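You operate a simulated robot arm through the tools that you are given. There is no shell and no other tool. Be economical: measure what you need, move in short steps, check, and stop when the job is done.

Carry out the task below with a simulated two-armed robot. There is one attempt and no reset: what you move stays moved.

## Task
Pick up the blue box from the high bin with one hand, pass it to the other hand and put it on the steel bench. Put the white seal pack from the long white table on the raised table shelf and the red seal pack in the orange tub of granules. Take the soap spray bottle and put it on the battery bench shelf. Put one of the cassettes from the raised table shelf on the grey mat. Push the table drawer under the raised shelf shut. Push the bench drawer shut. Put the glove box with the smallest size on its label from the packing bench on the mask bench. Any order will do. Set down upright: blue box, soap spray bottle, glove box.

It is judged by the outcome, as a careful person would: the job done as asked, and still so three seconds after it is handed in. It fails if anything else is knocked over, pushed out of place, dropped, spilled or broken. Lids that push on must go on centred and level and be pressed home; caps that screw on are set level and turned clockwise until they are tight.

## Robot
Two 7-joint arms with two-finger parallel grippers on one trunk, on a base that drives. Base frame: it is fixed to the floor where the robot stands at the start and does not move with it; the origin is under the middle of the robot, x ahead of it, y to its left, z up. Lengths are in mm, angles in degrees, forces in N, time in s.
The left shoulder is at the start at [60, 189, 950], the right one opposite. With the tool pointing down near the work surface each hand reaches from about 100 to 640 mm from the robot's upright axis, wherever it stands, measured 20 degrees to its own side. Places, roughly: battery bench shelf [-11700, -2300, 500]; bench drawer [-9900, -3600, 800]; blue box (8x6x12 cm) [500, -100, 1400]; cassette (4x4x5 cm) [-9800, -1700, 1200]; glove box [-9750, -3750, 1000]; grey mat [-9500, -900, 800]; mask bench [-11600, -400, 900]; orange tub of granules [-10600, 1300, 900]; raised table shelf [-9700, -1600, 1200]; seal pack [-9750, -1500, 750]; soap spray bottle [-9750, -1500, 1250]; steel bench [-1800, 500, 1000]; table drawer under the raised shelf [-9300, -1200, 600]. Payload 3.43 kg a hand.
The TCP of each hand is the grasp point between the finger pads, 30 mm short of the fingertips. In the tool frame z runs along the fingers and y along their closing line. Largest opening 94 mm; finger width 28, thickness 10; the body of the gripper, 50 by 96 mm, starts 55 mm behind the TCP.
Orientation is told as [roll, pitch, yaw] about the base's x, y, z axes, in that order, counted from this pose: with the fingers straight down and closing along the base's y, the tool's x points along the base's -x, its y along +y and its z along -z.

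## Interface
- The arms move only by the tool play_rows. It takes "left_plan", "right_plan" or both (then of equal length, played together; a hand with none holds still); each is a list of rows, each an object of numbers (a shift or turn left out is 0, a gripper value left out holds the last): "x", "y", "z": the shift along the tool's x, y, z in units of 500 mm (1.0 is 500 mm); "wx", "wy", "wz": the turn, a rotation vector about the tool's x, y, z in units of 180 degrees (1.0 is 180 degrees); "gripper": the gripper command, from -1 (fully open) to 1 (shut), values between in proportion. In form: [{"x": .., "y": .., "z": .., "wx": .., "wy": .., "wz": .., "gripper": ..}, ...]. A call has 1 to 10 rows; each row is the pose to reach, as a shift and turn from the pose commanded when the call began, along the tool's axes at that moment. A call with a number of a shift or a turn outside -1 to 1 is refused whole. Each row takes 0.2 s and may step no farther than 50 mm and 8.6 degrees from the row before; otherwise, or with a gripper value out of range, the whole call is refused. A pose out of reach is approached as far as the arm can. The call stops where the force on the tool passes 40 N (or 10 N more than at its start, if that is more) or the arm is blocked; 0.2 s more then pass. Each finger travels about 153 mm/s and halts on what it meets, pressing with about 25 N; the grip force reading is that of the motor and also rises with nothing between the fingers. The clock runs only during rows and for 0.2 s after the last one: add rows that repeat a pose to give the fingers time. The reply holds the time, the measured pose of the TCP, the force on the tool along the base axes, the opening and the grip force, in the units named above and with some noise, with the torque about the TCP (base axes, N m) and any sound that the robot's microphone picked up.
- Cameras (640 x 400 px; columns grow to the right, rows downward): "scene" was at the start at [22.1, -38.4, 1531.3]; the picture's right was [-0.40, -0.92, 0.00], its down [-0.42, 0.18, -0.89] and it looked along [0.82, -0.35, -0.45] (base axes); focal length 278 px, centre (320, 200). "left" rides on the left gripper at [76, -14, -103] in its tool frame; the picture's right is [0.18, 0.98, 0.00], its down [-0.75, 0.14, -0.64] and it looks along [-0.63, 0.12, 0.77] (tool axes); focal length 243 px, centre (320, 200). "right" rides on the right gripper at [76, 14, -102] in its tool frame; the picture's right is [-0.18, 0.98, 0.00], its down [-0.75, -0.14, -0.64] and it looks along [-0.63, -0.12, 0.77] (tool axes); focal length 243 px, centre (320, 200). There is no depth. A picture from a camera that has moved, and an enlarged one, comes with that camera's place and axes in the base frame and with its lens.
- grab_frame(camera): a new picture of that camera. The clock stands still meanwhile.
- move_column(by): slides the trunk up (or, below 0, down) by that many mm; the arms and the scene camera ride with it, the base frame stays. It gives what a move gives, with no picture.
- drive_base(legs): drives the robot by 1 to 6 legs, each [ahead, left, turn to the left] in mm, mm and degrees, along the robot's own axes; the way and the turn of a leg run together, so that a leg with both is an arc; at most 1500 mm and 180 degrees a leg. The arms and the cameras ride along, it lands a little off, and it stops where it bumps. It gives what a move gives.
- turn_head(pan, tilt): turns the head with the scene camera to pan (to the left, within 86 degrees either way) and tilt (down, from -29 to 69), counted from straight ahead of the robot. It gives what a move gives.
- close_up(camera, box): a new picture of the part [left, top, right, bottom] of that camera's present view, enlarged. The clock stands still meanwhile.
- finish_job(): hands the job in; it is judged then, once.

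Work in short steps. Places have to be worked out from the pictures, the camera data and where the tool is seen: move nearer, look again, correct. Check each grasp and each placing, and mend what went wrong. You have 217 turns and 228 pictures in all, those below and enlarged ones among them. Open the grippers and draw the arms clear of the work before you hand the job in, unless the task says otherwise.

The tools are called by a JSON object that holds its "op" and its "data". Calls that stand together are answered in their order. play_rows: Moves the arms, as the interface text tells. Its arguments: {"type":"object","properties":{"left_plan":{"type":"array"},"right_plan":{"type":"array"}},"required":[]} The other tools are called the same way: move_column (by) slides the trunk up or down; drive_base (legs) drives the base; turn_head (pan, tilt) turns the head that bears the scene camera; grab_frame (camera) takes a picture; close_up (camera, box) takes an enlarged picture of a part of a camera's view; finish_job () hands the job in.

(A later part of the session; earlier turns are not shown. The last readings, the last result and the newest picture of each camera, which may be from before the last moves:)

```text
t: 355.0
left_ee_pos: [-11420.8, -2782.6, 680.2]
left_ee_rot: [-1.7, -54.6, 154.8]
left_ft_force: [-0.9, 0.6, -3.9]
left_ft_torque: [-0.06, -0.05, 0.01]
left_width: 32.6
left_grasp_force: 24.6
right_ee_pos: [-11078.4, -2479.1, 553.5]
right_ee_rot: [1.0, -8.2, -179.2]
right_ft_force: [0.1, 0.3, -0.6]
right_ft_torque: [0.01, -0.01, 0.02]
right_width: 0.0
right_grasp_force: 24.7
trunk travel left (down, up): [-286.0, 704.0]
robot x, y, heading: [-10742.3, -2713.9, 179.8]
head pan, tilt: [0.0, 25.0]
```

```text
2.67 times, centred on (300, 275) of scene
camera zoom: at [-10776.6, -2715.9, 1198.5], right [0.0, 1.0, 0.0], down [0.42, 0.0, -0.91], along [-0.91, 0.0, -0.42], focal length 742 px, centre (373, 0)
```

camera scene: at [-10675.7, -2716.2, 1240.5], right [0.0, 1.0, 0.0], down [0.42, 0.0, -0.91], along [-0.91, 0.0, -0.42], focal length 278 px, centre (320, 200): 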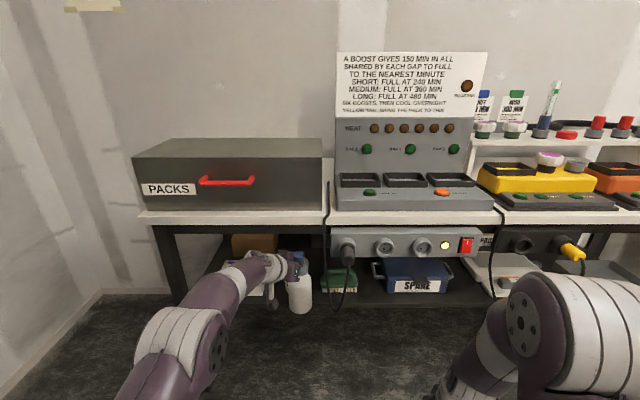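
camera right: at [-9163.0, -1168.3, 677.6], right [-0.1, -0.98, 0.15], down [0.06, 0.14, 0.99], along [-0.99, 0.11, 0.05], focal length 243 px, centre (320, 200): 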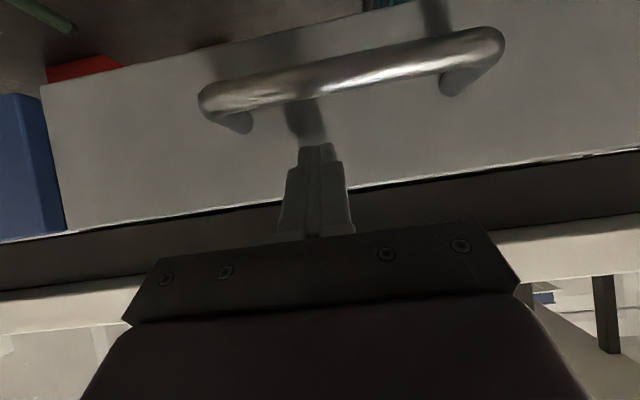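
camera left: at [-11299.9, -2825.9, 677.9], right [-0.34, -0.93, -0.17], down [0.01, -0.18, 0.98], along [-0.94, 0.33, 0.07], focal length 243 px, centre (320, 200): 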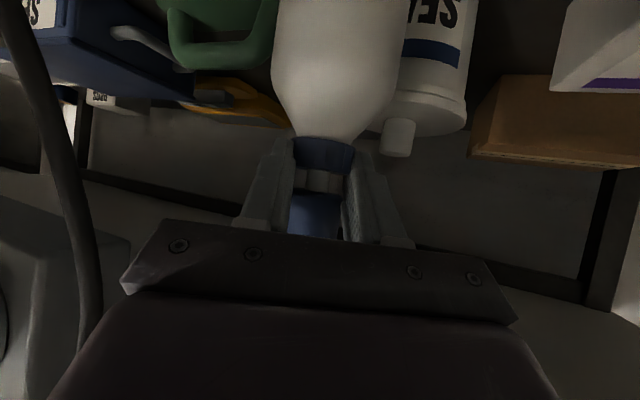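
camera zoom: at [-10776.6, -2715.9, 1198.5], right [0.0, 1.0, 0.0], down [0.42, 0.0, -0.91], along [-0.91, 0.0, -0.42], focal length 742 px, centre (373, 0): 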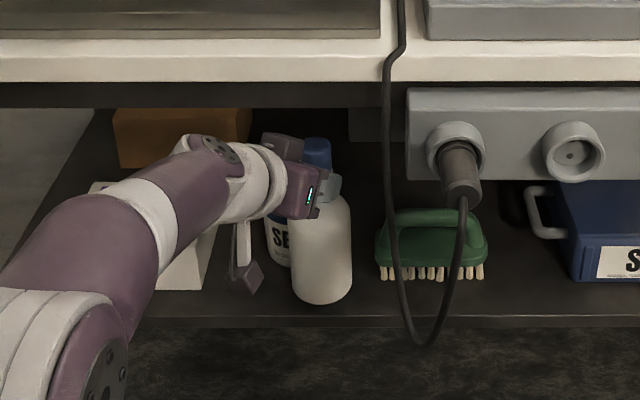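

Shift 15 mm right and 37 mm further in (clear of SEALS cup and brush).

{"op": "drive_base", "data": {"legs": [[0, -15, 0], [37, 0, 0]]}}

{"op": "move_column", "data": {"by": -12}}

{"op": "close_up", "data": {"camera": "scene", "box": [220, 220, 380, 320]}}

```text
t: 356.3
left_ee_pos: [-11459.2, -2767.4, 678.9]
left_ee_rot: [-1.7, -54.5, 154.9]
left_ft_force: [-0.4, 0.5, -4.4]
left_ft_torque: [-0.01, -0.09, 0.01]
left_width: 32.4
left_grasp_force: 25.2
right_ee_pos: [-11115.5, -2462.3, 552.3]
right_ee_rot: [1.1, -8.2, -179.1]
right_ft_force: [0.3, 0.4, -0.2]
right_ft_torque: [0.01, -0.01, -0.02]
right_width: 0.1
right_grasp_force: 24.6
trunk travel left (down, up): [-286.0, 704.0]
robot x, y, heading: [-10781.8, -2697.3, 180.0]
head pan, tilt: [0.0, 25.0]
```

```text
t: 356.9
left_ee_pos: [-11458.4, -2766.8, 668.3]
left_ee_rot: [-1.7, -54.6, 154.9]
left_ft_force: [0.2, -1.0, -4.1]
left_ft_torque: [0.0, -0.07, 0.02]
left_width: 32.5
left_grasp_force: 25.6
right_ee_pos: [-11115.9, -2461.1, 541.9]
right_ee_rot: [1.1, -8.3, -179.1]
right_ft_force: [0.1, 0.1, -0.4]
right_ft_torque: [0.02, 0.0, -0.02]
right_width: 0.0
right_grasp_force: 24.7
trunk travel left (down, up): [-274.0, 716.0]
robot x, y, heading: [-10779.2, -2696.4, 179.8]
head pan, tilt: [0.0, 25.0]
```

```text
4.00 times, centred on (300, 270) of scene
camera zoom: at [-10813.8, -2700.2, 1186.6], right [0.0, 1.0, 0.0], down [0.42, 0.0, -0.91], along [-0.91, 0.0, -0.42], focal length 1113 px, centre (400, -80)
```

zoom: 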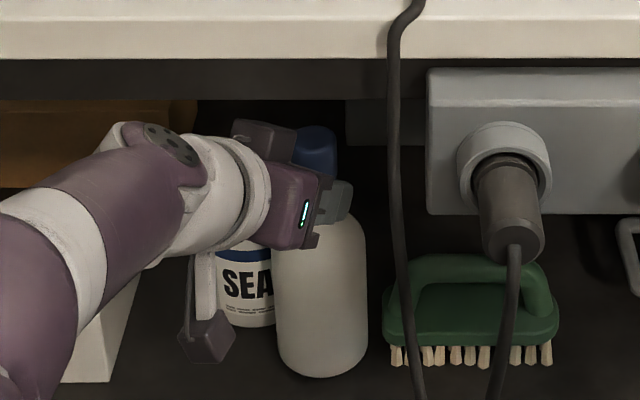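

Lower in small trunk steps, watching the force.

{"op": "move_column", "data": {"by": -10}}

{"op": "move_column", "data": {"by": -6}}

{"op": "move_column", "data": {"by": -6}}

{"op": "close_up", "data": {"camera": "scene", "box": [220, 220, 380, 320]}}

```text
t: 357.5
left_ee_pos: [-11457.9, -2766.6, 664.1]
left_ee_rot: [-1.4, -54.8, 154.7]
left_ft_force: [-1.9, 0.7, 11.2]
left_ft_torque: [-0.14, 0.7, -0.07]
left_width: 32.5
left_grasp_force: 25.0
right_ee_pos: [-11114.9, -2461.6, 531.0]
right_ee_rot: [1.0, -8.4, -179.1]
right_ft_force: [-0.2, -0.5, 0.6]
right_ft_torque: [0.0, 0.01, 0.04]
right_width: 0.0
right_grasp_force: 24.7
trunk travel left (down, up): [-264.0, 726.0]
robot x, y, heading: [-10778.5, -2700.2, 179.9]
head pan, tilt: [0.0, 25.0]
```

```text
t: 358.0
left_ee_pos: [-11457.4, -2765.6, 662.3]
left_ee_rot: [-1.0, -55.4, 154.4]
left_ft_force: [-1.5, 4.1, 36.3]
left_ft_torque: [-0.27, 1.25, -0.15]
left_width: 32.5
left_grasp_force: 25.3
right_ee_pos: [-11112.7, -2461.6, 527.8]
right_ee_rot: [1.1, -8.6, -179.0]
right_ft_force: [-0.4, 0.0, 0.2]
right_ft_torque: [-0.02, 0.01, 0.0]
right_width: 0.0
right_grasp_force: 25.0
trunk travel left (down, up): [-258.0, 732.0]
robot x, y, heading: [-10782.4, -2694.8, 179.6]
head pan, tilt: [0.0, 25.0]
```

```text
t: 358.4
left_ee_pos: [-11461.2, -2764.9, 663.1]
left_ee_rot: [-0.8, -55.9, 154.4]
left_ft_force: [-3.1, 2.3, 11.5]
left_ft_torque: [0.02, 1.13, -0.14]
left_width: 33.1
left_grasp_force: 24.9
right_ee_pos: [-11113.7, -2462.9, 522.0]
right_ee_rot: [0.9, -8.4, -179.1]
right_ft_force: [0.2, 0.1, -0.4]
right_ft_torque: [-0.01, -0.02, 0.0]
right_width: 0.0
right_grasp_force: 24.7
trunk travel left (down, up): [-255.0, 735.0]
robot x, y, heading: [-10783.1, -2701.5, 180.0]
head pan, tilt: [0.0, 25.0]
stopped: the force on the tool passed its limit (the readings are from after the stop); the commanded pose is now the measured one
```

```text
4.00 times, centred on (300, 270) of scene
camera zoom: at [-10812.2, -2699.9, 1166.9], right [0.0, 1.0, 0.0], down [0.42, 0.0, -0.91], along [-0.91, 0.0, -0.42], focal length 1113 px, centre (400, -80)
```

zoom: 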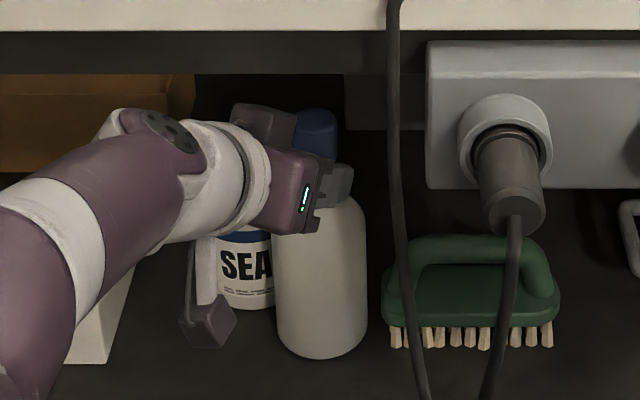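

The bottle stands on the shelf. Release and retreat along the hand's own axis.

{"op": "play_rows", "data": {"left_plan": [{"gripper": 0}, {"gripper": -0.5}, {"gripper": -1}, {"gripper": -1}]}}

{"op": "play_rows", "data": {"left_plan": [{"x": 0.03, "z": -0.045}, {"x": 0.06, "z": -0.09}, {"x": 0.09, "z": -0.135}, {"x": 0.12, "z": -0.18}]}}

{"op": "close_up", "data": {"camera": "scene", "box": [220, 200, 380, 300]}}

```text
t: 359.4
left_ee_pos: [-11460.2, -2765.5, 657.5]
left_ee_rot: [-1.2, -55.4, 154.6]
left_ft_force: [1.1, 0.7, 0.1]
left_ft_torque: [-0.01, 0.01, 0.01]
left_width: 94.0
left_grasp_force: 0.1
right_ee_pos: [-11115.2, -2462.4, 522.7]
right_ee_rot: [1.1, -8.3, -179.1]
right_ft_force: [-0.7, -0.4, 0.0]
right_ft_torque: [0.01, 0.02, -0.03]
right_width: 0.2
right_grasp_force: 25.4
trunk travel left (down, up): [-255.0, 735.0]
robot x, y, heading: [-10779.1, -2697.4, 179.8]
head pan, tilt: [0.0, 25.0]
```

```text
t: 360.4
left_ee_pos: [-11360.9, -2814.6, 660.4]
left_ee_rot: [-1.2, -55.4, 154.5]
left_ft_force: [-0.3, -0.3, -1.0]
left_ft_torque: [0.0, 0.0, 0.01]
left_width: 94.0
left_grasp_force: 0.2
right_ee_pos: [-11115.9, -2462.1, 522.1]
right_ee_rot: [1.2, -8.2, -179.2]
right_ft_force: [0.2, 0.3, 0.1]
right_ft_torque: [-0.01, 0.01, -0.01]
right_width: 0.3
right_grasp_force: 25.6
trunk travel left (down, up): [-255.0, 735.0]
robot x, y, heading: [-10780.3, -2702.0, 179.8]
head pan, tilt: [0.0, 25.0]
```

```text
4.00 times, centred on (300, 250) of scene
camera zoom: at [-10813.3, -2700.1, 1167.5], right [0.0, 1.0, 0.0], down [0.42, 0.0, -0.91], along [-0.91, 0.0, -0.42], focal length 1113 px, centre (400, 0)
```

zoom: 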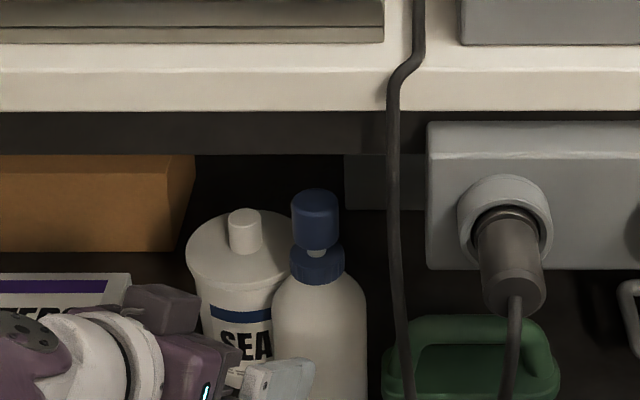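

Soap placed upright. Now to the packing bench: back off, raise the trunk, turn to face −y.

{"op": "drive_base", "data": {"legs": [[-400, 0, 0], [0, 0, 90]]}}

{"op": "move_column", "data": {"by": 367}}

{"op": "drive_base", "data": {"legs": [[100, 600, 0]]}}

{"op": "turn_head", "data": {"pan": 0, "tilt": 30}}

{"op": "grab_frame", "data": {"camera": "scene"}}

```text
t: 366.7
left_ee_pos: [-10272.9, -3284.8, 659.2]
left_ee_rot: [-1.2, -55.4, -116.7]
left_ft_force: [0.0, 0.1, -0.4]
left_ft_torque: [-0.01, 0.0, -0.03]
left_width: 94.2
left_grasp_force: 0.1
right_ee_pos: [-10620.4, -3031.2, 521.8]
right_ee_rot: [1.1, -8.2, -90.3]
right_ft_force: [1.0, 0.3, -0.4]
right_ft_torque: [-0.02, 0.02, -0.04]
right_width: 0.2
right_grasp_force: 25.1
trunk travel left (down, up): [-255.0, 735.0]
robot x, y, heading: [-10376.5, -2699.6, -91.6]
head pan, tilt: [0.0, 25.0]
```

```text
t: 370.2
left_ee_pos: [-10273.3, -3284.3, 1026.9]
left_ee_rot: [-1.1, -55.5, -116.6]
left_ft_force: [-0.4, -0.6, -0.7]
left_ft_torque: [0.01, 0.02, 0.0]
left_width: 94.5
left_grasp_force: 0.0
right_ee_pos: [-10620.2, -3030.5, 890.2]
right_ee_rot: [1.0, -8.3, -90.3]
right_ft_force: [-0.4, -1.3, -0.6]
right_ft_torque: [-0.03, -0.01, 0.02]
right_width: 0.0
right_grasp_force: 25.0
trunk travel left (down, up): [-622.0, 368.0]
robot x, y, heading: [-10375.6, -2699.3, -91.5]
head pan, tilt: [0.0, 25.0]
```

```text
t: 373.7
left_ee_pos: [-9680.9, -3400.0, 1026.1]
left_ee_rot: [-1.1, -55.4, -116.7]
left_ft_force: [0.2, 0.0, 0.5]
left_ft_torque: [-0.02, 0.0, -0.04]
left_width: 93.9
left_grasp_force: 0.1
right_ee_pos: [-10026.8, -3147.4, 889.2]
right_ee_rot: [1.0, -8.3, -90.2]
right_ft_force: [-0.4, -0.5, -0.4]
right_ft_torque: [0.02, -0.02, 0.03]
right_width: 0.0
right_grasp_force: 25.3
trunk travel left (down, up): [-622.0, 368.0]
robot x, y, heading: [-9782.1, -2813.1, -91.5]
head pan, tilt: [0.0, 25.0]
```

```text
t: 374.3
left_ee_pos: [-9680.3, -3400.3, 1025.1]
left_ee_rot: [-1.2, -55.4, -116.6]
left_ft_force: [0.5, 0.0, 0.6]
left_ft_torque: [0.02, 0.02, -0.03]
left_width: 94.3
left_grasp_force: 0.1
right_ee_pos: [-10026.7, -3146.4, 888.0]
right_ee_rot: [1.0, -8.2, -90.4]
right_ft_force: [0.4, 0.1, 0.3]
right_ft_torque: [0.05, -0.03, -0.03]
right_width: 0.0
right_grasp_force: 25.2
trunk travel left (down, up): [-622.0, 368.0]
robot x, y, heading: [-9784.8, -2814.8, -91.2]
head pan, tilt: [0.0, 30.0]
```

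```text
69 pictures are left
camera scene: at [-9787.1, -2847.9, 1526.5], right [-1.0, 0.02, 0.0], down [0.01, 0.5, -0.87], along [-0.02, -0.87, -0.5], focal length 278 px, centre (320, 200)
```

scene: 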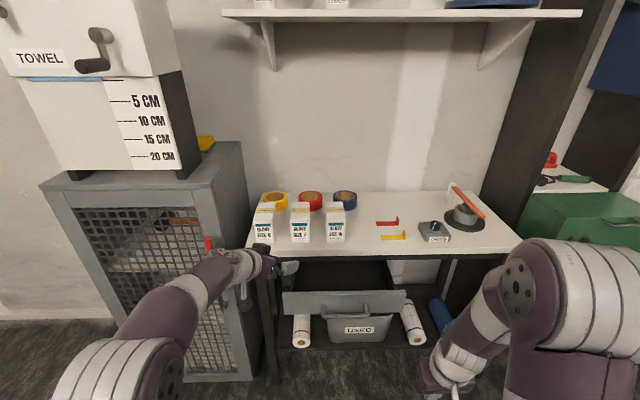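

{"op": "close_up", "data": {"camera": "scene", "box": [235, 175, 395, 275]}}

{"op": "close_up", "data": {"camera": "scene", "box": [240, 220, 480, 370]}}

```text
4.00 times, centred on (315, 225) of scene
camera zoom: at [-9787.1, -2847.9, 1526.5], right [-1.0, 0.02, 0.0], down [0.01, 0.5, -0.87], along [-0.02, -0.87, -0.5], focal length 1113 px, centre (340, 100)
```

zoom: 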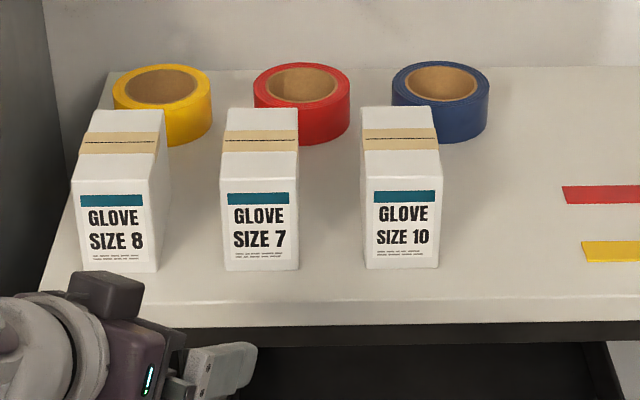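

```text
2.67 times, centred on (360, 295) of scene
camera zoom: at [-9787.1, -2847.9, 1526.5], right [-1.0, 0.02, 0.0], down [0.01, 0.5, -0.87], along [-0.02, -0.87, -0.5], focal length 742 px, centre (213, -53)
```

zoom: 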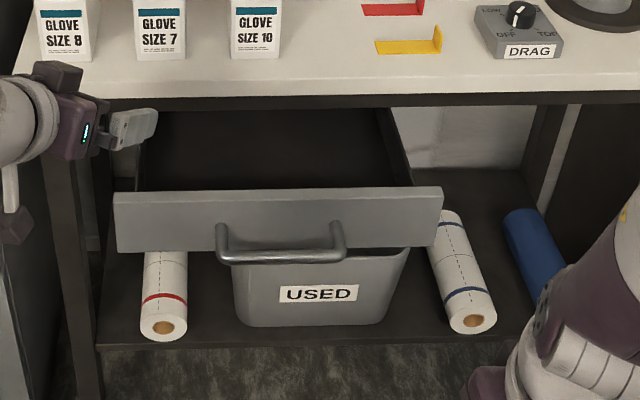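

Smallest is "SIZE 7" (middle box). First the drawer: face z ≈ 689–793, centre x ≈ −9885, y ≈ −3500. I close the left hand, strafe right 205, lower to z ≈ 782.

{"op": "play_rows", "data": {"left_plan": [{"gripper": 1}, {"gripper": 1}, {"gripper": 1}]}}

{"op": "drive_base", "data": {"legs": [[0, -200, 1.2]]}}

{"op": "move_column", "data": {"by": -250}}

{"op": "grab_frame", "data": {"camera": "left"}}

```text
t: 375.1
left_ee_pos: [-9679.3, -3399.6, 1026.9]
left_ee_rot: [-1.2, -55.4, -116.6]
left_ft_force: [-0.1, 0.2, -0.2]
left_ft_torque: [0.02, 0.01, -0.03]
left_width: 0.1
left_grasp_force: 24.7
right_ee_pos: [-10027.1, -3145.6, 890.2]
right_ee_rot: [1.0, -8.3, -90.3]
right_ft_force: [-0.1, 0.3, 0.9]
right_ft_torque: [0.01, 0.02, 0.03]
right_width: 0.0
right_grasp_force: 24.9
trunk travel left (down, up): [-622.0, 368.0]
robot x, y, heading: [-9782.4, -2813.8, -91.2]
head pan, tilt: [0.0, 30.0]
```

```text
t: 376.7
left_ee_pos: [-9864.0, -3394.7, 1026.6]
left_ee_rot: [-1.1, -55.4, -115.4]
left_ft_force: [-0.4, -1.0, 0.6]
left_ft_torque: [0.01, -0.01, 0.01]
left_width: 0.2
left_grasp_force: 24.9
right_ee_pos: [-10216.1, -3149.4, 889.3]
right_ee_rot: [1.1, -8.3, -88.9]
right_ft_force: [-1.1, -0.1, -0.2]
right_ft_torque: [0.0, -0.03, 0.0]
right_width: 0.0
right_grasp_force: 25.6
trunk travel left (down, up): [-622.0, 368.0]
robot x, y, heading: [-9980.9, -2813.2, -90.1]
head pan, tilt: [0.0, 30.0]
```

```text
t: 378.9
left_ee_pos: [-9863.1, -3400.1, 811.0]
left_ee_rot: [0.2, -57.1, -116.3]
left_ft_force: [-2.9, -2.5, 12.7]
left_ft_torque: [-0.28, 0.06, -0.07]
left_width: 0.0
left_grasp_force: 24.9
right_ee_pos: [-10216.2, -3149.6, 656.3]
right_ee_rot: [0.9, -8.2, -89.0]
right_ft_force: [0.0, 0.5, -0.1]
right_ft_torque: [-0.02, -0.02, 0.05]
right_width: 0.0
right_grasp_force: 25.2
trunk travel left (down, up): [-389.0, 601.0]
robot x, y, heading: [-9980.0, -2811.5, -90.3]
head pan, tilt: [0.0, 30.0]
stopped: the force on the tool passed its limit (the readings are from after the stop); the commanded pose is now the measured one
```

```text
66 pictures are left
camera left: at [-9820.1, -3278.4, 801.7], right [0.93, -0.34, -0.15], down [0.18, 0.06, 0.98], along [-0.33, -0.94, 0.12], focal length 243 px, centre (320, 200)
```

left: 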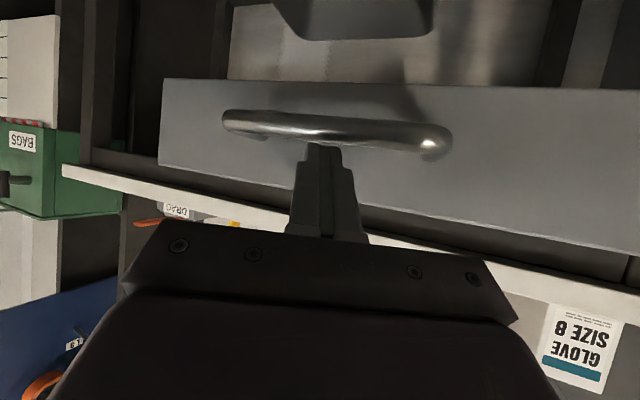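

The fingertips came down on the handle: the drawer is nearer/higher (face y ≈ −3450, z 753–849). Raise 28 mm and then push by driving forward.

{"op": "move_column", "data": {"by": 28}}

{"op": "drive_base", "data": {"legs": [[90, 0, 0]]}}

{"op": "grab_frame", "data": {"camera": "left"}}

```text
t: 379.6
left_ee_pos: [-9863.2, -3398.6, 834.5]
left_ee_rot: [-0.1, -56.9, -116.0]
left_ft_force: [0.3, 0.8, 0.9]
left_ft_torque: [-0.02, 0.03, 0.01]
left_width: 0.0
left_grasp_force: 25.1
right_ee_pos: [-10215.8, -3148.7, 684.4]
right_ee_rot: [0.9, -8.2, -89.0]
right_ft_force: [0.7, 0.0, -0.2]
right_ft_torque: [0.0, 0.01, -0.01]
right_width: 0.0
right_grasp_force: 24.6
trunk travel left (down, up): [-417.0, 573.0]
robot x, y, heading: [-9980.6, -2811.2, -90.0]
head pan, tilt: [0.0, 30.0]
```

```text
t: 380.7
left_ee_pos: [-9862.2, -3488.6, 834.4]
left_ee_rot: [-0.2, -56.7, -115.9]
left_ft_force: [0.6, 0.1, -0.9]
left_ft_torque: [0.03, -0.02, -0.01]
left_width: 0.0
left_grasp_force: 25.2
right_ee_pos: [-10216.1, -3237.9, 684.8]
right_ee_rot: [1.0, -8.2, -88.9]
right_ft_force: [0.1, -0.9, 0.0]
right_ft_torque: [0.04, 0.01, 0.0]
right_width: 0.0
right_grasp_force: 25.8
trunk travel left (down, up): [-417.0, 573.0]
robot x, y, heading: [-9982.6, -2899.8, -90.1]
head pan, tilt: [0.0, 30.0]
```

```text
65 pictures are left
camera left: at [-9819.4, -3366.0, 826.6], right [0.93, -0.34, -0.16], down [0.18, 0.05, 0.98], along [-0.33, -0.94, 0.11], focal length 243 px, centre (320, 200)
```

left: 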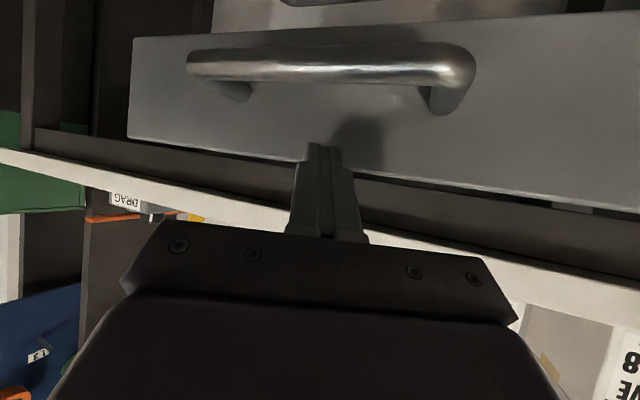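

Contact on the face above the handle; the drawer is moving. Continue.

{"op": "drive_base", "data": {"legs": [[60, 0, 0]]}}

{"op": "drive_base", "data": {"legs": [[40, 0, 0]]}}

{"op": "grab_frame", "data": {"camera": "left"}}

```text
t: 381.7
left_ee_pos: [-9862.1, -3550.2, 834.6]
left_ee_rot: [-0.2, -56.6, -115.9]
left_ft_force: [0.1, -0.1, -0.2]
left_ft_torque: [0.0, -0.02, -0.03]
left_width: 0.0
left_grasp_force: 24.9
right_ee_pos: [-10215.3, -3299.3, 683.5]
right_ee_rot: [0.9, -8.2, -89.1]
right_ft_force: [0.7, -0.5, -0.2]
right_ft_torque: [0.03, 0.03, 0.0]
right_width: 0.0
right_grasp_force: 24.8
trunk travel left (down, up): [-417.0, 573.0]
robot x, y, heading: [-9979.9, -2963.2, -90.0]
head pan, tilt: [0.0, 30.0]
```

```text
t: 382.5
left_ee_pos: [-9862.5, -3560.8, 838.1]
left_ee_rot: [-0.6, -56.9, -116.4]
left_ft_force: [3.1, 28.3, 11.7]
left_ft_torque: [0.21, -0.03, 0.02]
left_width: 0.1
left_grasp_force: 25.3
right_ee_pos: [-10214.7, -3317.1, 685.6]
right_ee_rot: [1.1, -8.5, -88.8]
right_ft_force: [0.6, 0.0, -0.6]
right_ft_torque: [-0.04, -0.02, 0.02]
right_width: 0.1
right_grasp_force: 24.7
trunk travel left (down, up): [-417.0, 573.0]
robot x, y, heading: [-9978.4, -2984.8, -90.1]
head pan, tilt: [0.0, 30.0]
stopped in leg 1: the force on the tool passed its limit (the readings are from after the stop); the commanded pose is now the measured one
```

```text
64 pictures are left
camera left: at [-9818.1, -3440.3, 830.8], right [0.92, -0.35, -0.16], down [0.19, 0.05, 0.98], along [-0.34, -0.94, 0.11], focal length 243 px, centre (320, 200)
```

left: 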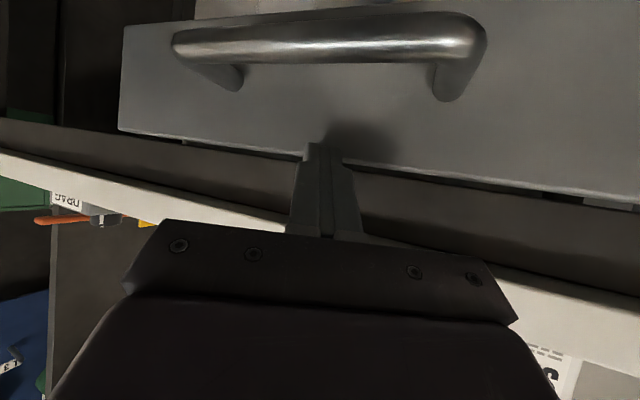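

End stop felt (28 N). Back off 120 mm and inspect the drawer.

{"op": "drive_base", "data": {"legs": [[-150, 0, 0]]}}

{"op": "turn_head", "data": {"pan": 5, "tilt": 40}}

{"op": "grab_frame", "data": {"camera": "scene"}}

```text
t: 383.9
left_ee_pos: [-9861.5, -3410.5, 836.7]
left_ee_rot: [-0.6, -56.6, -116.0]
left_ft_force: [-0.3, 1.2, 0.3]
left_ft_torque: [0.01, 0.02, 0.01]
left_width: 0.2
left_grasp_force: 25.3
right_ee_pos: [-10215.3, -3165.4, 686.0]
right_ee_rot: [1.0, -8.4, -88.8]
right_ft_force: [0.1, -0.5, -0.5]
right_ft_torque: [-0.03, -0.01, -0.02]
right_width: 0.0
right_grasp_force: 25.4
trunk travel left (down, up): [-417.0, 573.0]
robot x, y, heading: [-9982.7, -2826.7, -89.9]
head pan, tilt: [0.0, 30.0]
```

```text
t: 384.6
left_ee_pos: [-9861.7, -3412.0, 835.0]
left_ee_rot: [-0.6, -56.6, -115.9]
left_ft_force: [0.6, 0.4, -1.1]
left_ft_torque: [-0.02, 0.0, 0.0]
left_width: 0.0
left_grasp_force: 25.2
right_ee_pos: [-10214.3, -3165.7, 685.3]
right_ee_rot: [1.0, -8.3, -88.7]
right_ft_force: [-0.3, -0.1, 0.1]
right_ft_torque: [-0.04, 0.03, 0.0]
right_width: 0.1
right_grasp_force: 25.1
trunk travel left (down, up): [-417.0, 573.0]
robot x, y, heading: [-9978.7, -2827.9, -90.0]
head pan, tilt: [5.0, 40.0]
```

```text
63 pictures are left
camera scene: at [-9975.4, -2855.1, 1306.8], right [-1.0, -0.09, 0.0], down [-0.06, 0.64, -0.77], along [0.07, -0.76, -0.64], focal length 278 px, centre (320, 200)
```

scene: 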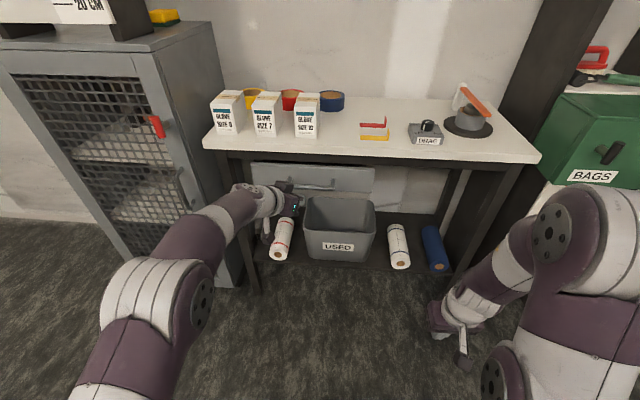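

Drawer is shut. For the SIZE 7 box (front bottom ≈ (−9733, −3641, 898), 68 mm wide) I turn the robot 26° so the left hand points straight −y; first tuck the right hand up/back and raise the trunk 118 mm.

{"op": "play_rows", "data": {"right_plan": [{"x": 0.034, "z": -0.06}, {"x": 0.068, "z": -0.12}, {"x": 0.102, "z": -0.18}, {"x": 0.136, "z": -0.24}, {"x": 0.17, "z": -0.3}], "left_plan": [{"gripper": -1}, {"gripper": -1}, {"gripper": -1}, {"gripper": -1}, {"gripper": -1}]}}

{"op": "move_column", "data": {"by": 118}}

{"op": "drive_base", "data": {"legs": [[180, -115, 0], [0, 0, 26]]}}

{"op": "grab_frame", "data": {"camera": "left"}}

```text
t: 385.8
left_ee_pos: [-9860.7, -3407.7, 840.8]
left_ee_rot: [-0.4, -57.0, -116.1]
left_ft_force: [0.2, 2.1, 2.0]
left_ft_torque: [-0.03, -0.01, 0.03]
left_width: 94.1
left_grasp_force: 0.1
right_ee_pos: [-10254.7, -3132.3, 773.4]
right_ee_rot: [3.7, -11.1, -88.9]
right_ft_force: [1.3, 0.8, 1.8]
right_ft_torque: [-0.09, 0.04, 0.04]
right_width: 0.0
right_grasp_force: 24.9
right hand out of reach, approached as far as the arm can: row 1, 2, 3, 4, 5
trunk travel left (down, up): [-417.0, 573.0]
robot x, y, heading: [-9984.3, -2825.7, -90.0]
head pan, tilt: [5.0, 40.0]
```

```text
t: 387.3
left_ee_pos: [-9860.8, -3411.1, 953.4]
left_ee_rot: [-0.6, -56.5, -115.9]
left_ft_force: [-1.1, 0.0, 0.1]
left_ft_torque: [-0.03, 0.01, 0.01]
left_width: 94.3
left_grasp_force: 0.1
right_ee_pos: [-10255.3, -3137.3, 887.8]
right_ee_rot: [3.8, -10.8, -89.0]
right_ft_force: [0.0, 0.8, -0.4]
right_ft_torque: [0.01, 0.02, 0.0]
right_width: 0.0
right_grasp_force: 24.8
trunk travel left (down, up): [-535.0, 455.0]
robot x, y, heading: [-9984.0, -2830.1, -89.6]
head pan, tilt: [5.0, 40.0]
```

```text
t: 390.3
left_ee_pos: [-9734.1, -3480.3, 954.9]
left_ee_rot: [-0.6, -56.7, -90.2]
left_ft_force: [-0.3, 0.0, -0.6]
left_ft_torque: [0.06, 0.02, 0.0]
left_width: 94.2
left_grasp_force: 0.0
right_ee_pos: [-10207.2, -3404.1, 889.1]
right_ee_rot: [3.7, -10.8, -63.2]
right_ft_force: [0.4, 0.0, 0.0]
right_ft_torque: [0.01, 0.01, 0.01]
right_width: 0.0
right_grasp_force: 25.0
trunk travel left (down, up): [-535.0, 455.0]
robot x, y, heading: [-10093.1, -3005.8, -63.9]
head pan, tilt: [5.0, 40.0]
```

```text
62 pictures are left
camera left: at [-9746.3, -3351.5, 945.9], right [0.98, 0.09, -0.16], down [0.15, 0.12, 0.98], along [0.11, -0.99, 0.1], focal length 243 px, centre (320, 200)
```

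left: 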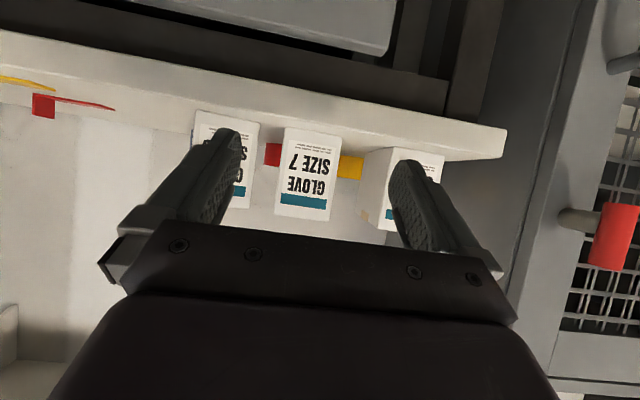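

Box 7 centre is in line (x ≈ −9733). Base 72 mm toward it, then the arm 60 mm, and check alignment.

{"op": "drive_base", "data": {"legs": [[65, -32, 0]]}}

{"op": "play_rows", "data": {"left_plan": [{"x": -0.033, "z": 0.05}, {"x": -0.066, "z": 0.1}]}}

{"op": "grab_frame", "data": {"camera": "left"}}

```text
t: 391.3
left_ee_pos: [-9732.7, -3553.6, 952.7]
left_ee_rot: [-0.6, -56.4, -90.2]
left_ft_force: [0.0, 0.4, 0.1]
left_ft_torque: [-0.01, 0.03, 0.02]
left_width: 94.1
left_grasp_force: 0.2
right_ee_pos: [-10209.4, -3477.7, 888.4]
right_ee_rot: [3.8, -10.7, -63.2]
right_ft_force: [-0.3, -0.3, 0.3]
right_ft_torque: [-0.01, -0.03, 0.03]
right_width: 0.1
right_grasp_force: 25.0
trunk travel left (down, up): [-535.0, 455.0]
robot x, y, heading: [-10092.1, -3079.5, -64.3]
head pan, tilt: [5.0, 40.0]
```

```text
t: 391.9
left_ee_pos: [-9735.2, -3614.9, 955.6]
left_ee_rot: [-0.7, -56.6, -90.1]
left_ft_force: [0.8, 0.3, 0.3]
left_ft_torque: [-0.02, -0.01, 0.04]
left_width: 93.8
left_grasp_force: 0.1
right_ee_pos: [-10208.2, -3477.0, 887.5]
right_ee_rot: [3.8, -10.8, -63.2]
right_ft_force: [-0.1, 0.4, 0.1]
right_ft_torque: [0.03, -0.02, -0.01]
right_width: 0.0
right_grasp_force: 25.4
trunk travel left (down, up): [-535.0, 455.0]
robot x, y, heading: [-10095.3, -3079.4, -64.1]
head pan, tilt: [5.0, 40.0]
```

```text
61 pictures are left
camera left: at [-9748.7, -3485.4, 948.7], right [0.98, 0.09, -0.16], down [0.15, 0.12, 0.98], along [0.11, -0.99, 0.1], focal length 243 px, centre (320, 200)
```

left: 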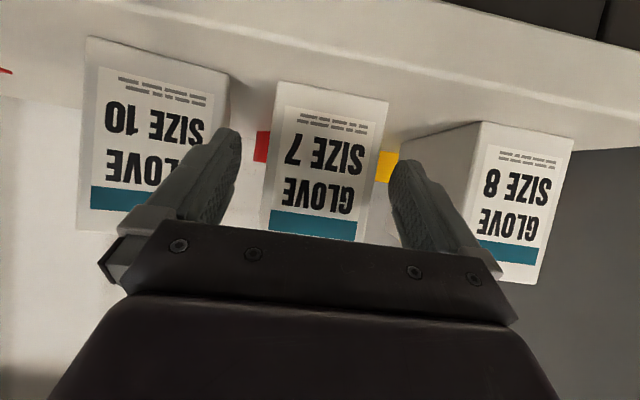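

Aligned; the SIZE 10 box is close on one side, so I narrow the opening to 86 mm, shift 4 mm, advance 57 mm and check.

{"op": "play_rows", "data": {"left_plan": [{"y": 0.008, "gripper": -0.83}, {"y": 0.008, "gripper": -0.83}, {"x": -0.0313, "y": 0.008, "z": 0.0477}, {"x": -0.0626, "y": 0.008, "z": 0.0953}]}}

{"op": "grab_frame", "data": {"camera": "left"}}

```text
t: 392.9
left_ee_pos: [-9733.4, -3671.4, 952.7]
left_ee_rot: [-0.6, -56.5, -90.2]
left_ft_force: [0.7, 0.2, 0.4]
left_ft_torque: [-0.03, -0.01, 0.04]
left_width: 85.8
left_grasp_force: 0.0
right_ee_pos: [-10207.8, -3476.4, 889.0]
right_ee_rot: [3.7, -10.8, -63.2]
right_ft_force: [0.1, 0.7, 0.3]
right_ft_torque: [0.01, -0.04, 0.02]
right_width: 0.0
right_grasp_force: 25.3
trunk travel left (down, up): [-535.0, 455.0]
robot x, y, heading: [-10093.8, -3077.4, -64.2]
head pan, tilt: [5.0, 40.0]
```

```text
60 pictures are left
camera left: at [-9746.0, -3542.4, 945.9], right [0.98, 0.09, -0.16], down [0.15, 0.12, 0.98], along [0.11, -0.99, 0.1], focal length 243 px, centre (320, 200)
```

left: 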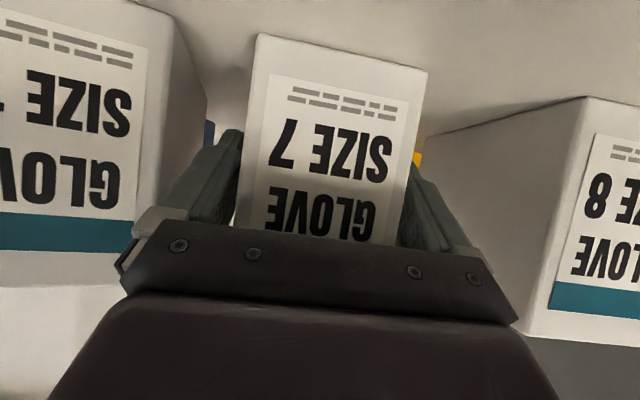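

Fingers straddle SIZE 7 only. Close, then lift 40 mm with the trunk.

{"op": "play_rows", "data": {"left_plan": [{"gripper": 0}, {"gripper": 0.5}, {"gripper": 1}, {"gripper": 1}]}}

{"op": "move_column", "data": {"by": 30}}

{"op": "grab_frame", "data": {"camera": "left"}}

```text
t: 393.9
left_ee_pos: [-9732.7, -3670.7, 952.9]
left_ee_rot: [-0.6, -56.6, -90.2]
left_ft_force: [-0.7, -0.9, 1.3]
left_ft_torque: [0.02, -0.09, -0.08]
left_width: 70.2
left_grasp_force: 24.7
right_ee_pos: [-10208.4, -3477.5, 888.8]
right_ee_rot: [3.7, -10.8, -63.1]
right_ft_force: [0.0, -0.1, -0.4]
right_ft_torque: [-0.01, 0.01, 0.02]
right_width: 0.0
right_grasp_force: 25.5
trunk travel left (down, up): [-535.0, 455.0]
robot x, y, heading: [-10095.2, -3080.6, -64.1]
head pan, tilt: [5.0, 40.0]
```

```text
t: 394.6
left_ee_pos: [-9733.4, -3671.7, 982.4]
left_ee_rot: [-0.8, -56.5, -90.2]
left_ft_force: [-0.6, -0.6, -2.8]
left_ft_torque: [0.04, 0.01, -0.01]
left_width: 70.4
left_grasp_force: 25.0
right_ee_pos: [-10209.4, -3477.7, 917.2]
right_ee_rot: [3.7, -10.7, -63.3]
right_ft_force: [-0.4, -0.6, -0.1]
right_ft_torque: [0.01, 0.01, -0.01]
right_width: 0.1
right_grasp_force: 25.1
trunk travel left (down, up): [-565.0, 425.0]
robot x, y, heading: [-10095.7, -3077.3, -64.1]
head pan, tilt: [5.0, 40.0]
```

```text
59 pictures are left
camera left: at [-9745.8, -3542.9, 975.5], right [0.98, 0.09, -0.16], down [0.15, 0.12, 0.98], along [0.11, -0.99, 0.1], focal length 243 px, centre (320, 200)
```

left: 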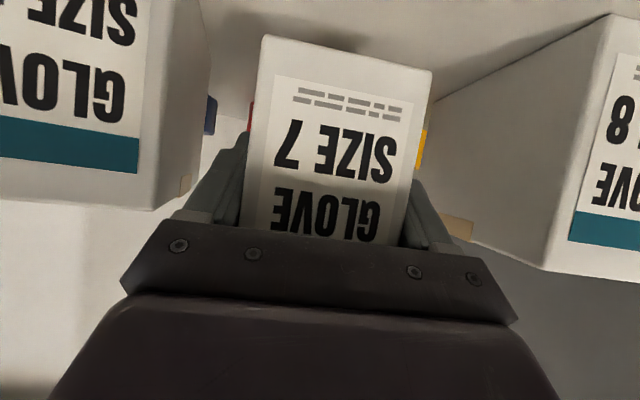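

SIZE 7 lifted. Raise 90 mm above the neighbours, withdraw straight back, and turn toward the mask bench.

{"op": "move_column", "data": {"by": 90}}

{"op": "drive_base", "data": {"legs": [[-270, 132, 0], [0, 0, 154]]}}

{"op": "grab_frame", "data": {"camera": "left"}}

```text
t: 395.9
left_ee_pos: [-9733.9, -3671.1, 1072.6]
left_ee_rot: [-0.6, -56.6, -90.2]
left_ft_force: [-0.8, 0.6, -3.4]
left_ft_torque: [0.06, -0.01, -0.01]
left_width: 70.4
left_grasp_force: 25.3
right_ee_pos: [-10208.3, -3476.0, 1007.3]
right_ee_rot: [3.7, -10.8, -63.1]
right_ft_force: [0.6, 1.5, 0.8]
right_ft_torque: [-0.03, -0.01, 0.02]
right_width: 0.0
right_grasp_force: 25.2
trunk travel left (down, up): [-655.0, 335.0]
robot x, y, heading: [-10093.4, -3080.0, -63.9]
head pan, tilt: [5.0, 40.0]
```

```text
t: 404.2
left_ee_pos: [-10141.3, -2082.8, 1073.2]
left_ee_rot: [-0.7, -56.5, 61.8]
left_ft_force: [-0.3, 0.0, -3.4]
left_ft_torque: [-0.05, 0.01, -0.04]
left_width: 70.4
left_grasp_force: 25.4
right_ee_pos: [-9811.1, -2479.6, 1009.6]
right_ee_rot: [3.7, -10.8, 88.7]
right_ft_force: [-0.5, 0.3, 0.1]
right_ft_torque: [-0.01, 0.0, 0.0]
right_width: 0.0
right_grasp_force: 24.7
trunk travel left (down, up): [-655.0, 335.0]
robot x, y, heading: [-10100.4, -2775.2, 88.0]
head pan, tilt: [5.0, 40.0]
```

```text
58 pictures are left
camera left: at [-10189.7, -2201.5, 1065.8], right [-0.91, 0.38, -0.16], down [-0.19, -0.03, 0.98], along [0.37, 0.92, 0.1], focal length 243 px, centre (320, 200)
```

left: 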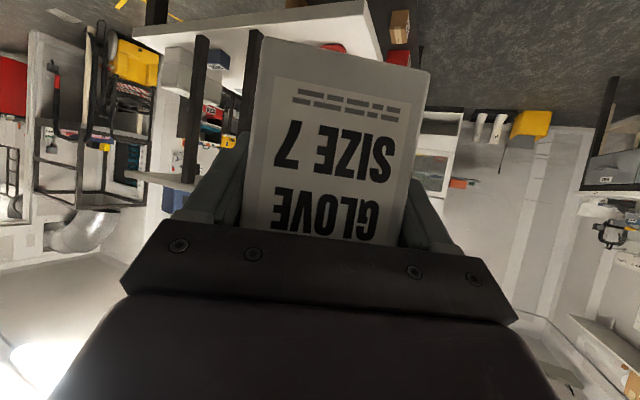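

Box is firmly held. Strafe left, then forward along the corridor behind the table to the mask bench.

{"op": "drive_base", "data": {"legs": [[0, 380, 2.0], [1200, 0, 0]]}}

{"op": "drive_base", "data": {"legs": [[1080, 0, 0], [0, 0, 90]]}}

{"op": "turn_head", "data": {"pan": 0, "tilt": 30}}

{"op": "grab_frame", "data": {"camera": "scene"}}

```text
t: 412.3
left_ee_pos: [-10489.2, -869.8, 1073.0]
left_ee_rot: [-0.7, -56.5, 61.1]
left_ft_force: [-0.2, 0.6, -3.0]
left_ft_torque: [-0.08, 0.05, -0.02]
left_width: 70.4
left_grasp_force: 25.2
right_ee_pos: [-10166.4, -1267.1, 1008.7]
right_ee_rot: [3.7, -10.8, 88.1]
right_ft_force: [-1.1, -0.2, -0.7]
right_ft_torque: [0.03, 0.0, -0.03]
right_width: 0.1
right_grasp_force: 24.9
trunk travel left (down, up): [-655.0, 335.0]
robot x, y, heading: [-10454.3, -1561.5, 87.4]
head pan, tilt: [5.0, 40.0]
```

```text
t: 421.8
left_ee_pos: [-11102.3, -530.4, 1072.8]
left_ee_rot: [-0.8, -56.4, 153.0]
left_ft_force: [-0.4, -0.3, -3.0]
left_ft_torque: [-0.04, -0.05, 0.0]
left_width: 70.3
left_grasp_force: 25.1
right_ee_pos: [-10715.1, -194.1, 1007.7]
right_ee_rot: [3.7, -10.8, 179.9]
right_ft_force: [-0.1, -1.2, -0.1]
right_ft_torque: [0.01, -0.02, 0.06]
right_width: 0.0
right_grasp_force: 25.1
trunk travel left (down, up): [-655.0, 335.0]
robot x, y, heading: [-10411.4, -474.6, 179.1]
head pan, tilt: [5.0, 40.0]
```

```text
t: 422.5
left_ee_pos: [-11103.5, -532.0, 1072.4]
left_ee_rot: [-0.6, -56.5, 153.1]
left_ft_force: [0.9, 1.0, -2.5]
left_ft_torque: [-0.05, -0.08, 0.0]
left_width: 70.3
left_grasp_force: 25.0
right_ee_pos: [-10715.9, -194.5, 1007.4]
right_ee_rot: [3.7, -10.7, 179.9]
right_ft_force: [0.6, -0.2, 0.6]
right_ft_torque: [0.0, 0.03, 0.01]
right_width: 0.1
right_grasp_force: 25.5
trunk travel left (down, up): [-655.0, 335.0]
robot x, y, heading: [-10415.0, -474.0, 179.2]
head pan, tilt: [0.0, 30.0]
```

```text
57 pictures are left
camera scene: at [-10445.7, -477.0, 1560.0], right [0.02, 1.0, 0.0], down [0.5, -0.01, -0.87], along [-0.87, 0.01, -0.5], focal length 278 px, centre (320, 200)
```

scene: 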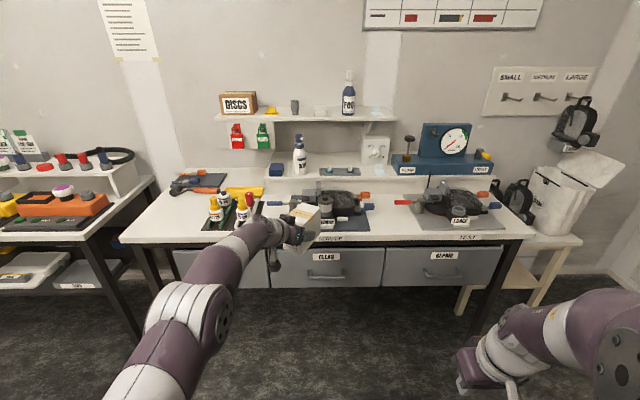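

{"op": "close_up", "data": {"camera": "scene", "box": [110, 140, 430, 280]}}

```text
2.00 times, centred on (270, 210) of scene
camera zoom: at [-10445.7, -477.0, 1560.0], right [0.02, 1.0, 0.0], down [0.5, -0.01, -0.87], along [-0.87, 0.01, -0.5], focal length 556 px, centre (420, 180)
```

zoom: 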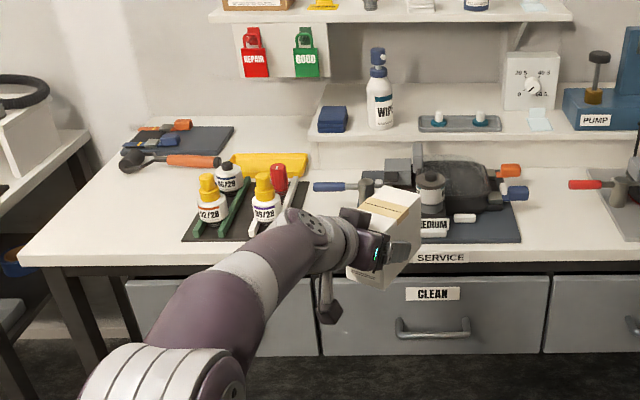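

Free area at the bench's left front. I'll place the box at ≈ (−11420, −1090): strafe left 543, then forward 200 and look.

{"op": "drive_base", "data": {"legs": [[0, 543, 0.8], [200, 0, 0]]}}

{"op": "close_up", "data": {"camera": "scene", "box": [150, 140, 470, 340]}}

{"op": "grab_frame", "data": {"camera": "left"}}

```text
t: 426.9
left_ee_pos: [-11315.0, -1077.5, 1072.2]
left_ee_rot: [-0.7, -56.5, 153.3]
left_ft_force: [-0.5, -0.3, -3.1]
left_ft_torque: [-0.06, -0.06, 0.02]
left_width: 70.4
left_grasp_force: 25.3
right_ee_pos: [-10927.9, -739.4, 1008.7]
right_ee_rot: [3.8, -10.7, -179.7]
right_ft_force: [-0.4, 0.1, 0.5]
right_ft_torque: [-0.01, 0.01, 0.01]
right_width: 0.0
right_grasp_force: 24.8
trunk travel left (down, up): [-655.0, 335.0]
robot x, y, heading: [-10626.8, -1020.6, 179.6]
head pan, tilt: [0.0, 30.0]
```

```text
2.00 times, centred on (310, 240) of scene
camera zoom: at [-10657.6, -1020.2, 1560.1], right [0.01, 1.0, 0.0], down [0.5, 0.0, -0.87], along [-0.87, 0.01, -0.5], focal length 556 px, centre (340, 120)
```

zoom: 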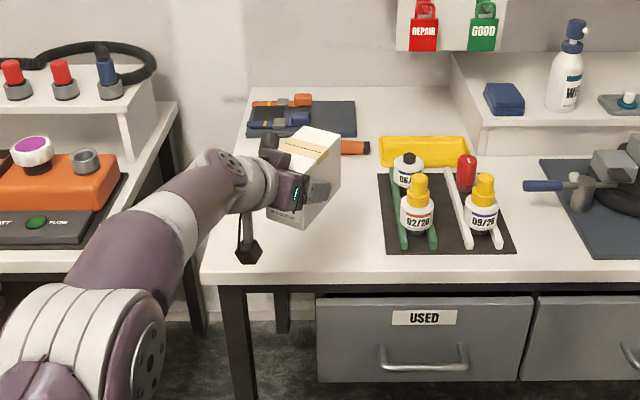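

```text
54 pictures are left
camera left: at [-11194.6, -1123.0, 1065.4], right [-0.36, -0.92, -0.16], down [0.04, -0.19, 0.98], along [-0.93, 0.35, 0.1], focal length 243 px, centre (320, 200)
```

left: 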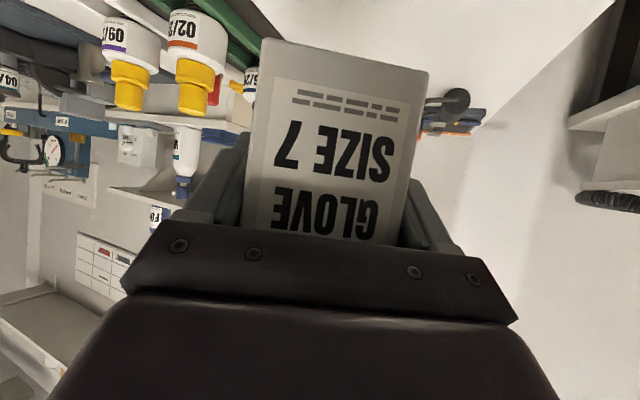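

Hand points (−0.89, +0.45), tray edge at y ≈ −930, bench z ≈ 905. Move 66 forward, 22 left, lower the trunk 95 mm, and check.

{"op": "drive_base", "data": {"legs": [[66, 22, 0]]}}

{"op": "move_column", "data": {"by": -90}}

{"op": "close_up", "data": {"camera": "scene", "box": [200, 180, 440, 330]}}

```text
t: 427.9
left_ee_pos: [-11381.3, -1099.6, 1072.9]
left_ee_rot: [-0.7, -56.4, 153.5]
left_ft_force: [0.1, 0.4, -4.0]
left_ft_torque: [-0.02, -0.07, 0.0]
left_width: 70.5
left_grasp_force: 25.0
right_ee_pos: [-10997.0, -760.1, 1008.1]
right_ee_rot: [3.6, -10.8, -179.7]
right_ft_force: [-1.1, -0.3, 0.4]
right_ft_torque: [0.03, 0.0, 0.0]
right_width: 0.1
right_grasp_force: 25.2
trunk travel left (down, up): [-655.0, 335.0]
robot x, y, heading: [-10691.5, -1038.4, 179.7]
head pan, tilt: [0.0, 30.0]
```

```text
t: 429.1
left_ee_pos: [-11381.0, -1099.8, 983.8]
left_ee_rot: [-0.6, -56.6, 153.3]
left_ft_force: [0.6, 0.3, -3.0]
left_ft_torque: [-0.07, -0.04, 0.02]
left_width: 70.6
left_grasp_force: 25.6
right_ee_pos: [-10993.7, -760.3, 919.4]
right_ee_rot: [3.8, -10.8, -179.6]
right_ft_force: [-0.4, 0.0, -0.3]
right_ft_torque: [0.07, 0.0, 0.01]
right_width: 0.0
right_grasp_force: 24.9
trunk travel left (down, up): [-565.0, 425.0]
robot x, y, heading: [-10688.1, -1038.0, 179.9]
head pan, tilt: [0.0, 30.0]
```

```text
2.67 times, centred on (320, 255) of scene
camera zoom: at [-10722.7, -1040.6, 1470.1], right [0.01, 1.0, 0.0], down [0.5, 0.0, -0.87], along [-0.87, 0.01, -0.5], focal length 742 px, centre (320, 53)
```

zoom: 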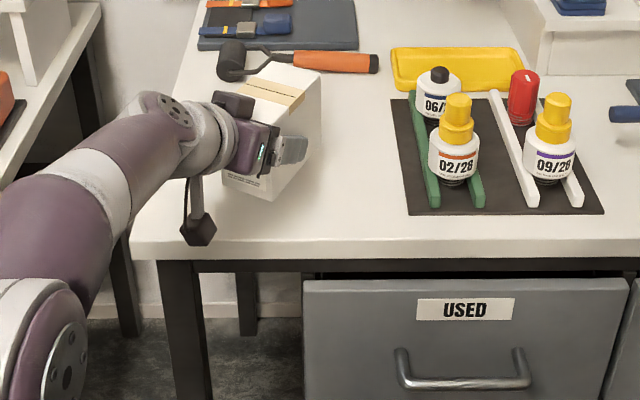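

Clear spot. Lower in steps to contact.

{"op": "move_column", "data": {"by": -14}}

{"op": "move_column", "data": {"by": -5}}

{"op": "move_column", "data": {"by": -5}}

```text
t: 429.7
left_ee_pos: [-11379.4, -1099.2, 968.5]
left_ee_rot: [-0.7, -56.5, 153.5]
left_ft_force: [0.9, -0.7, -3.4]
left_ft_torque: [-0.05, -0.06, -0.02]
left_width: 70.4
left_grasp_force: 25.1
right_ee_pos: [-10994.8, -759.3, 904.9]
right_ee_rot: [3.7, -10.8, -179.5]
right_ft_force: [0.6, 0.4, 0.2]
right_ft_torque: [0.01, 0.02, 0.0]
right_width: 0.1
right_grasp_force: 25.5
trunk travel left (down, up): [-551.0, 439.0]
robot x, y, heading: [-10690.9, -1036.0, 179.5]
head pan, tilt: [0.0, 30.0]
```

```text
t: 430.3
left_ee_pos: [-11380.0, -1098.8, 963.8]
left_ee_rot: [-0.7, -56.6, 153.4]
left_ft_force: [0.2, -0.3, -2.9]
left_ft_torque: [-0.02, -0.08, -0.01]
left_width: 70.3
left_grasp_force: 25.0
right_ee_pos: [-10995.1, -759.7, 899.8]
right_ee_rot: [3.7, -10.9, -179.7]
right_ft_force: [0.4, 0.4, -0.2]
right_ft_torque: [0.01, 0.01, -0.01]
right_width: 0.0
right_grasp_force: 24.8
trunk travel left (down, up): [-546.0, 444.0]
robot x, y, heading: [-10685.8, -1039.4, 179.7]
head pan, tilt: [0.0, 30.0]
```

```text
t: 430.8
left_ee_pos: [-11379.5, -1098.8, 959.0]
left_ee_rot: [-0.6, -56.5, 153.4]
left_ft_force: [-0.1, 0.5, -3.0]
left_ft_torque: [-0.08, -0.06, -0.03]
left_width: 70.3
left_grasp_force: 24.5
right_ee_pos: [-10993.9, -759.7, 895.2]
right_ee_rot: [3.8, -10.8, -179.6]
right_ft_force: [-0.5, -0.5, 0.7]
right_ft_torque: [-0.02, 0.0, 0.01]
right_width: 0.0
right_grasp_force: 25.5
trunk travel left (down, up): [-541.0, 449.0]
robot x, y, heading: [-10691.5, -1037.4, 179.6]
head pan, tilt: [0.0, 30.0]
```

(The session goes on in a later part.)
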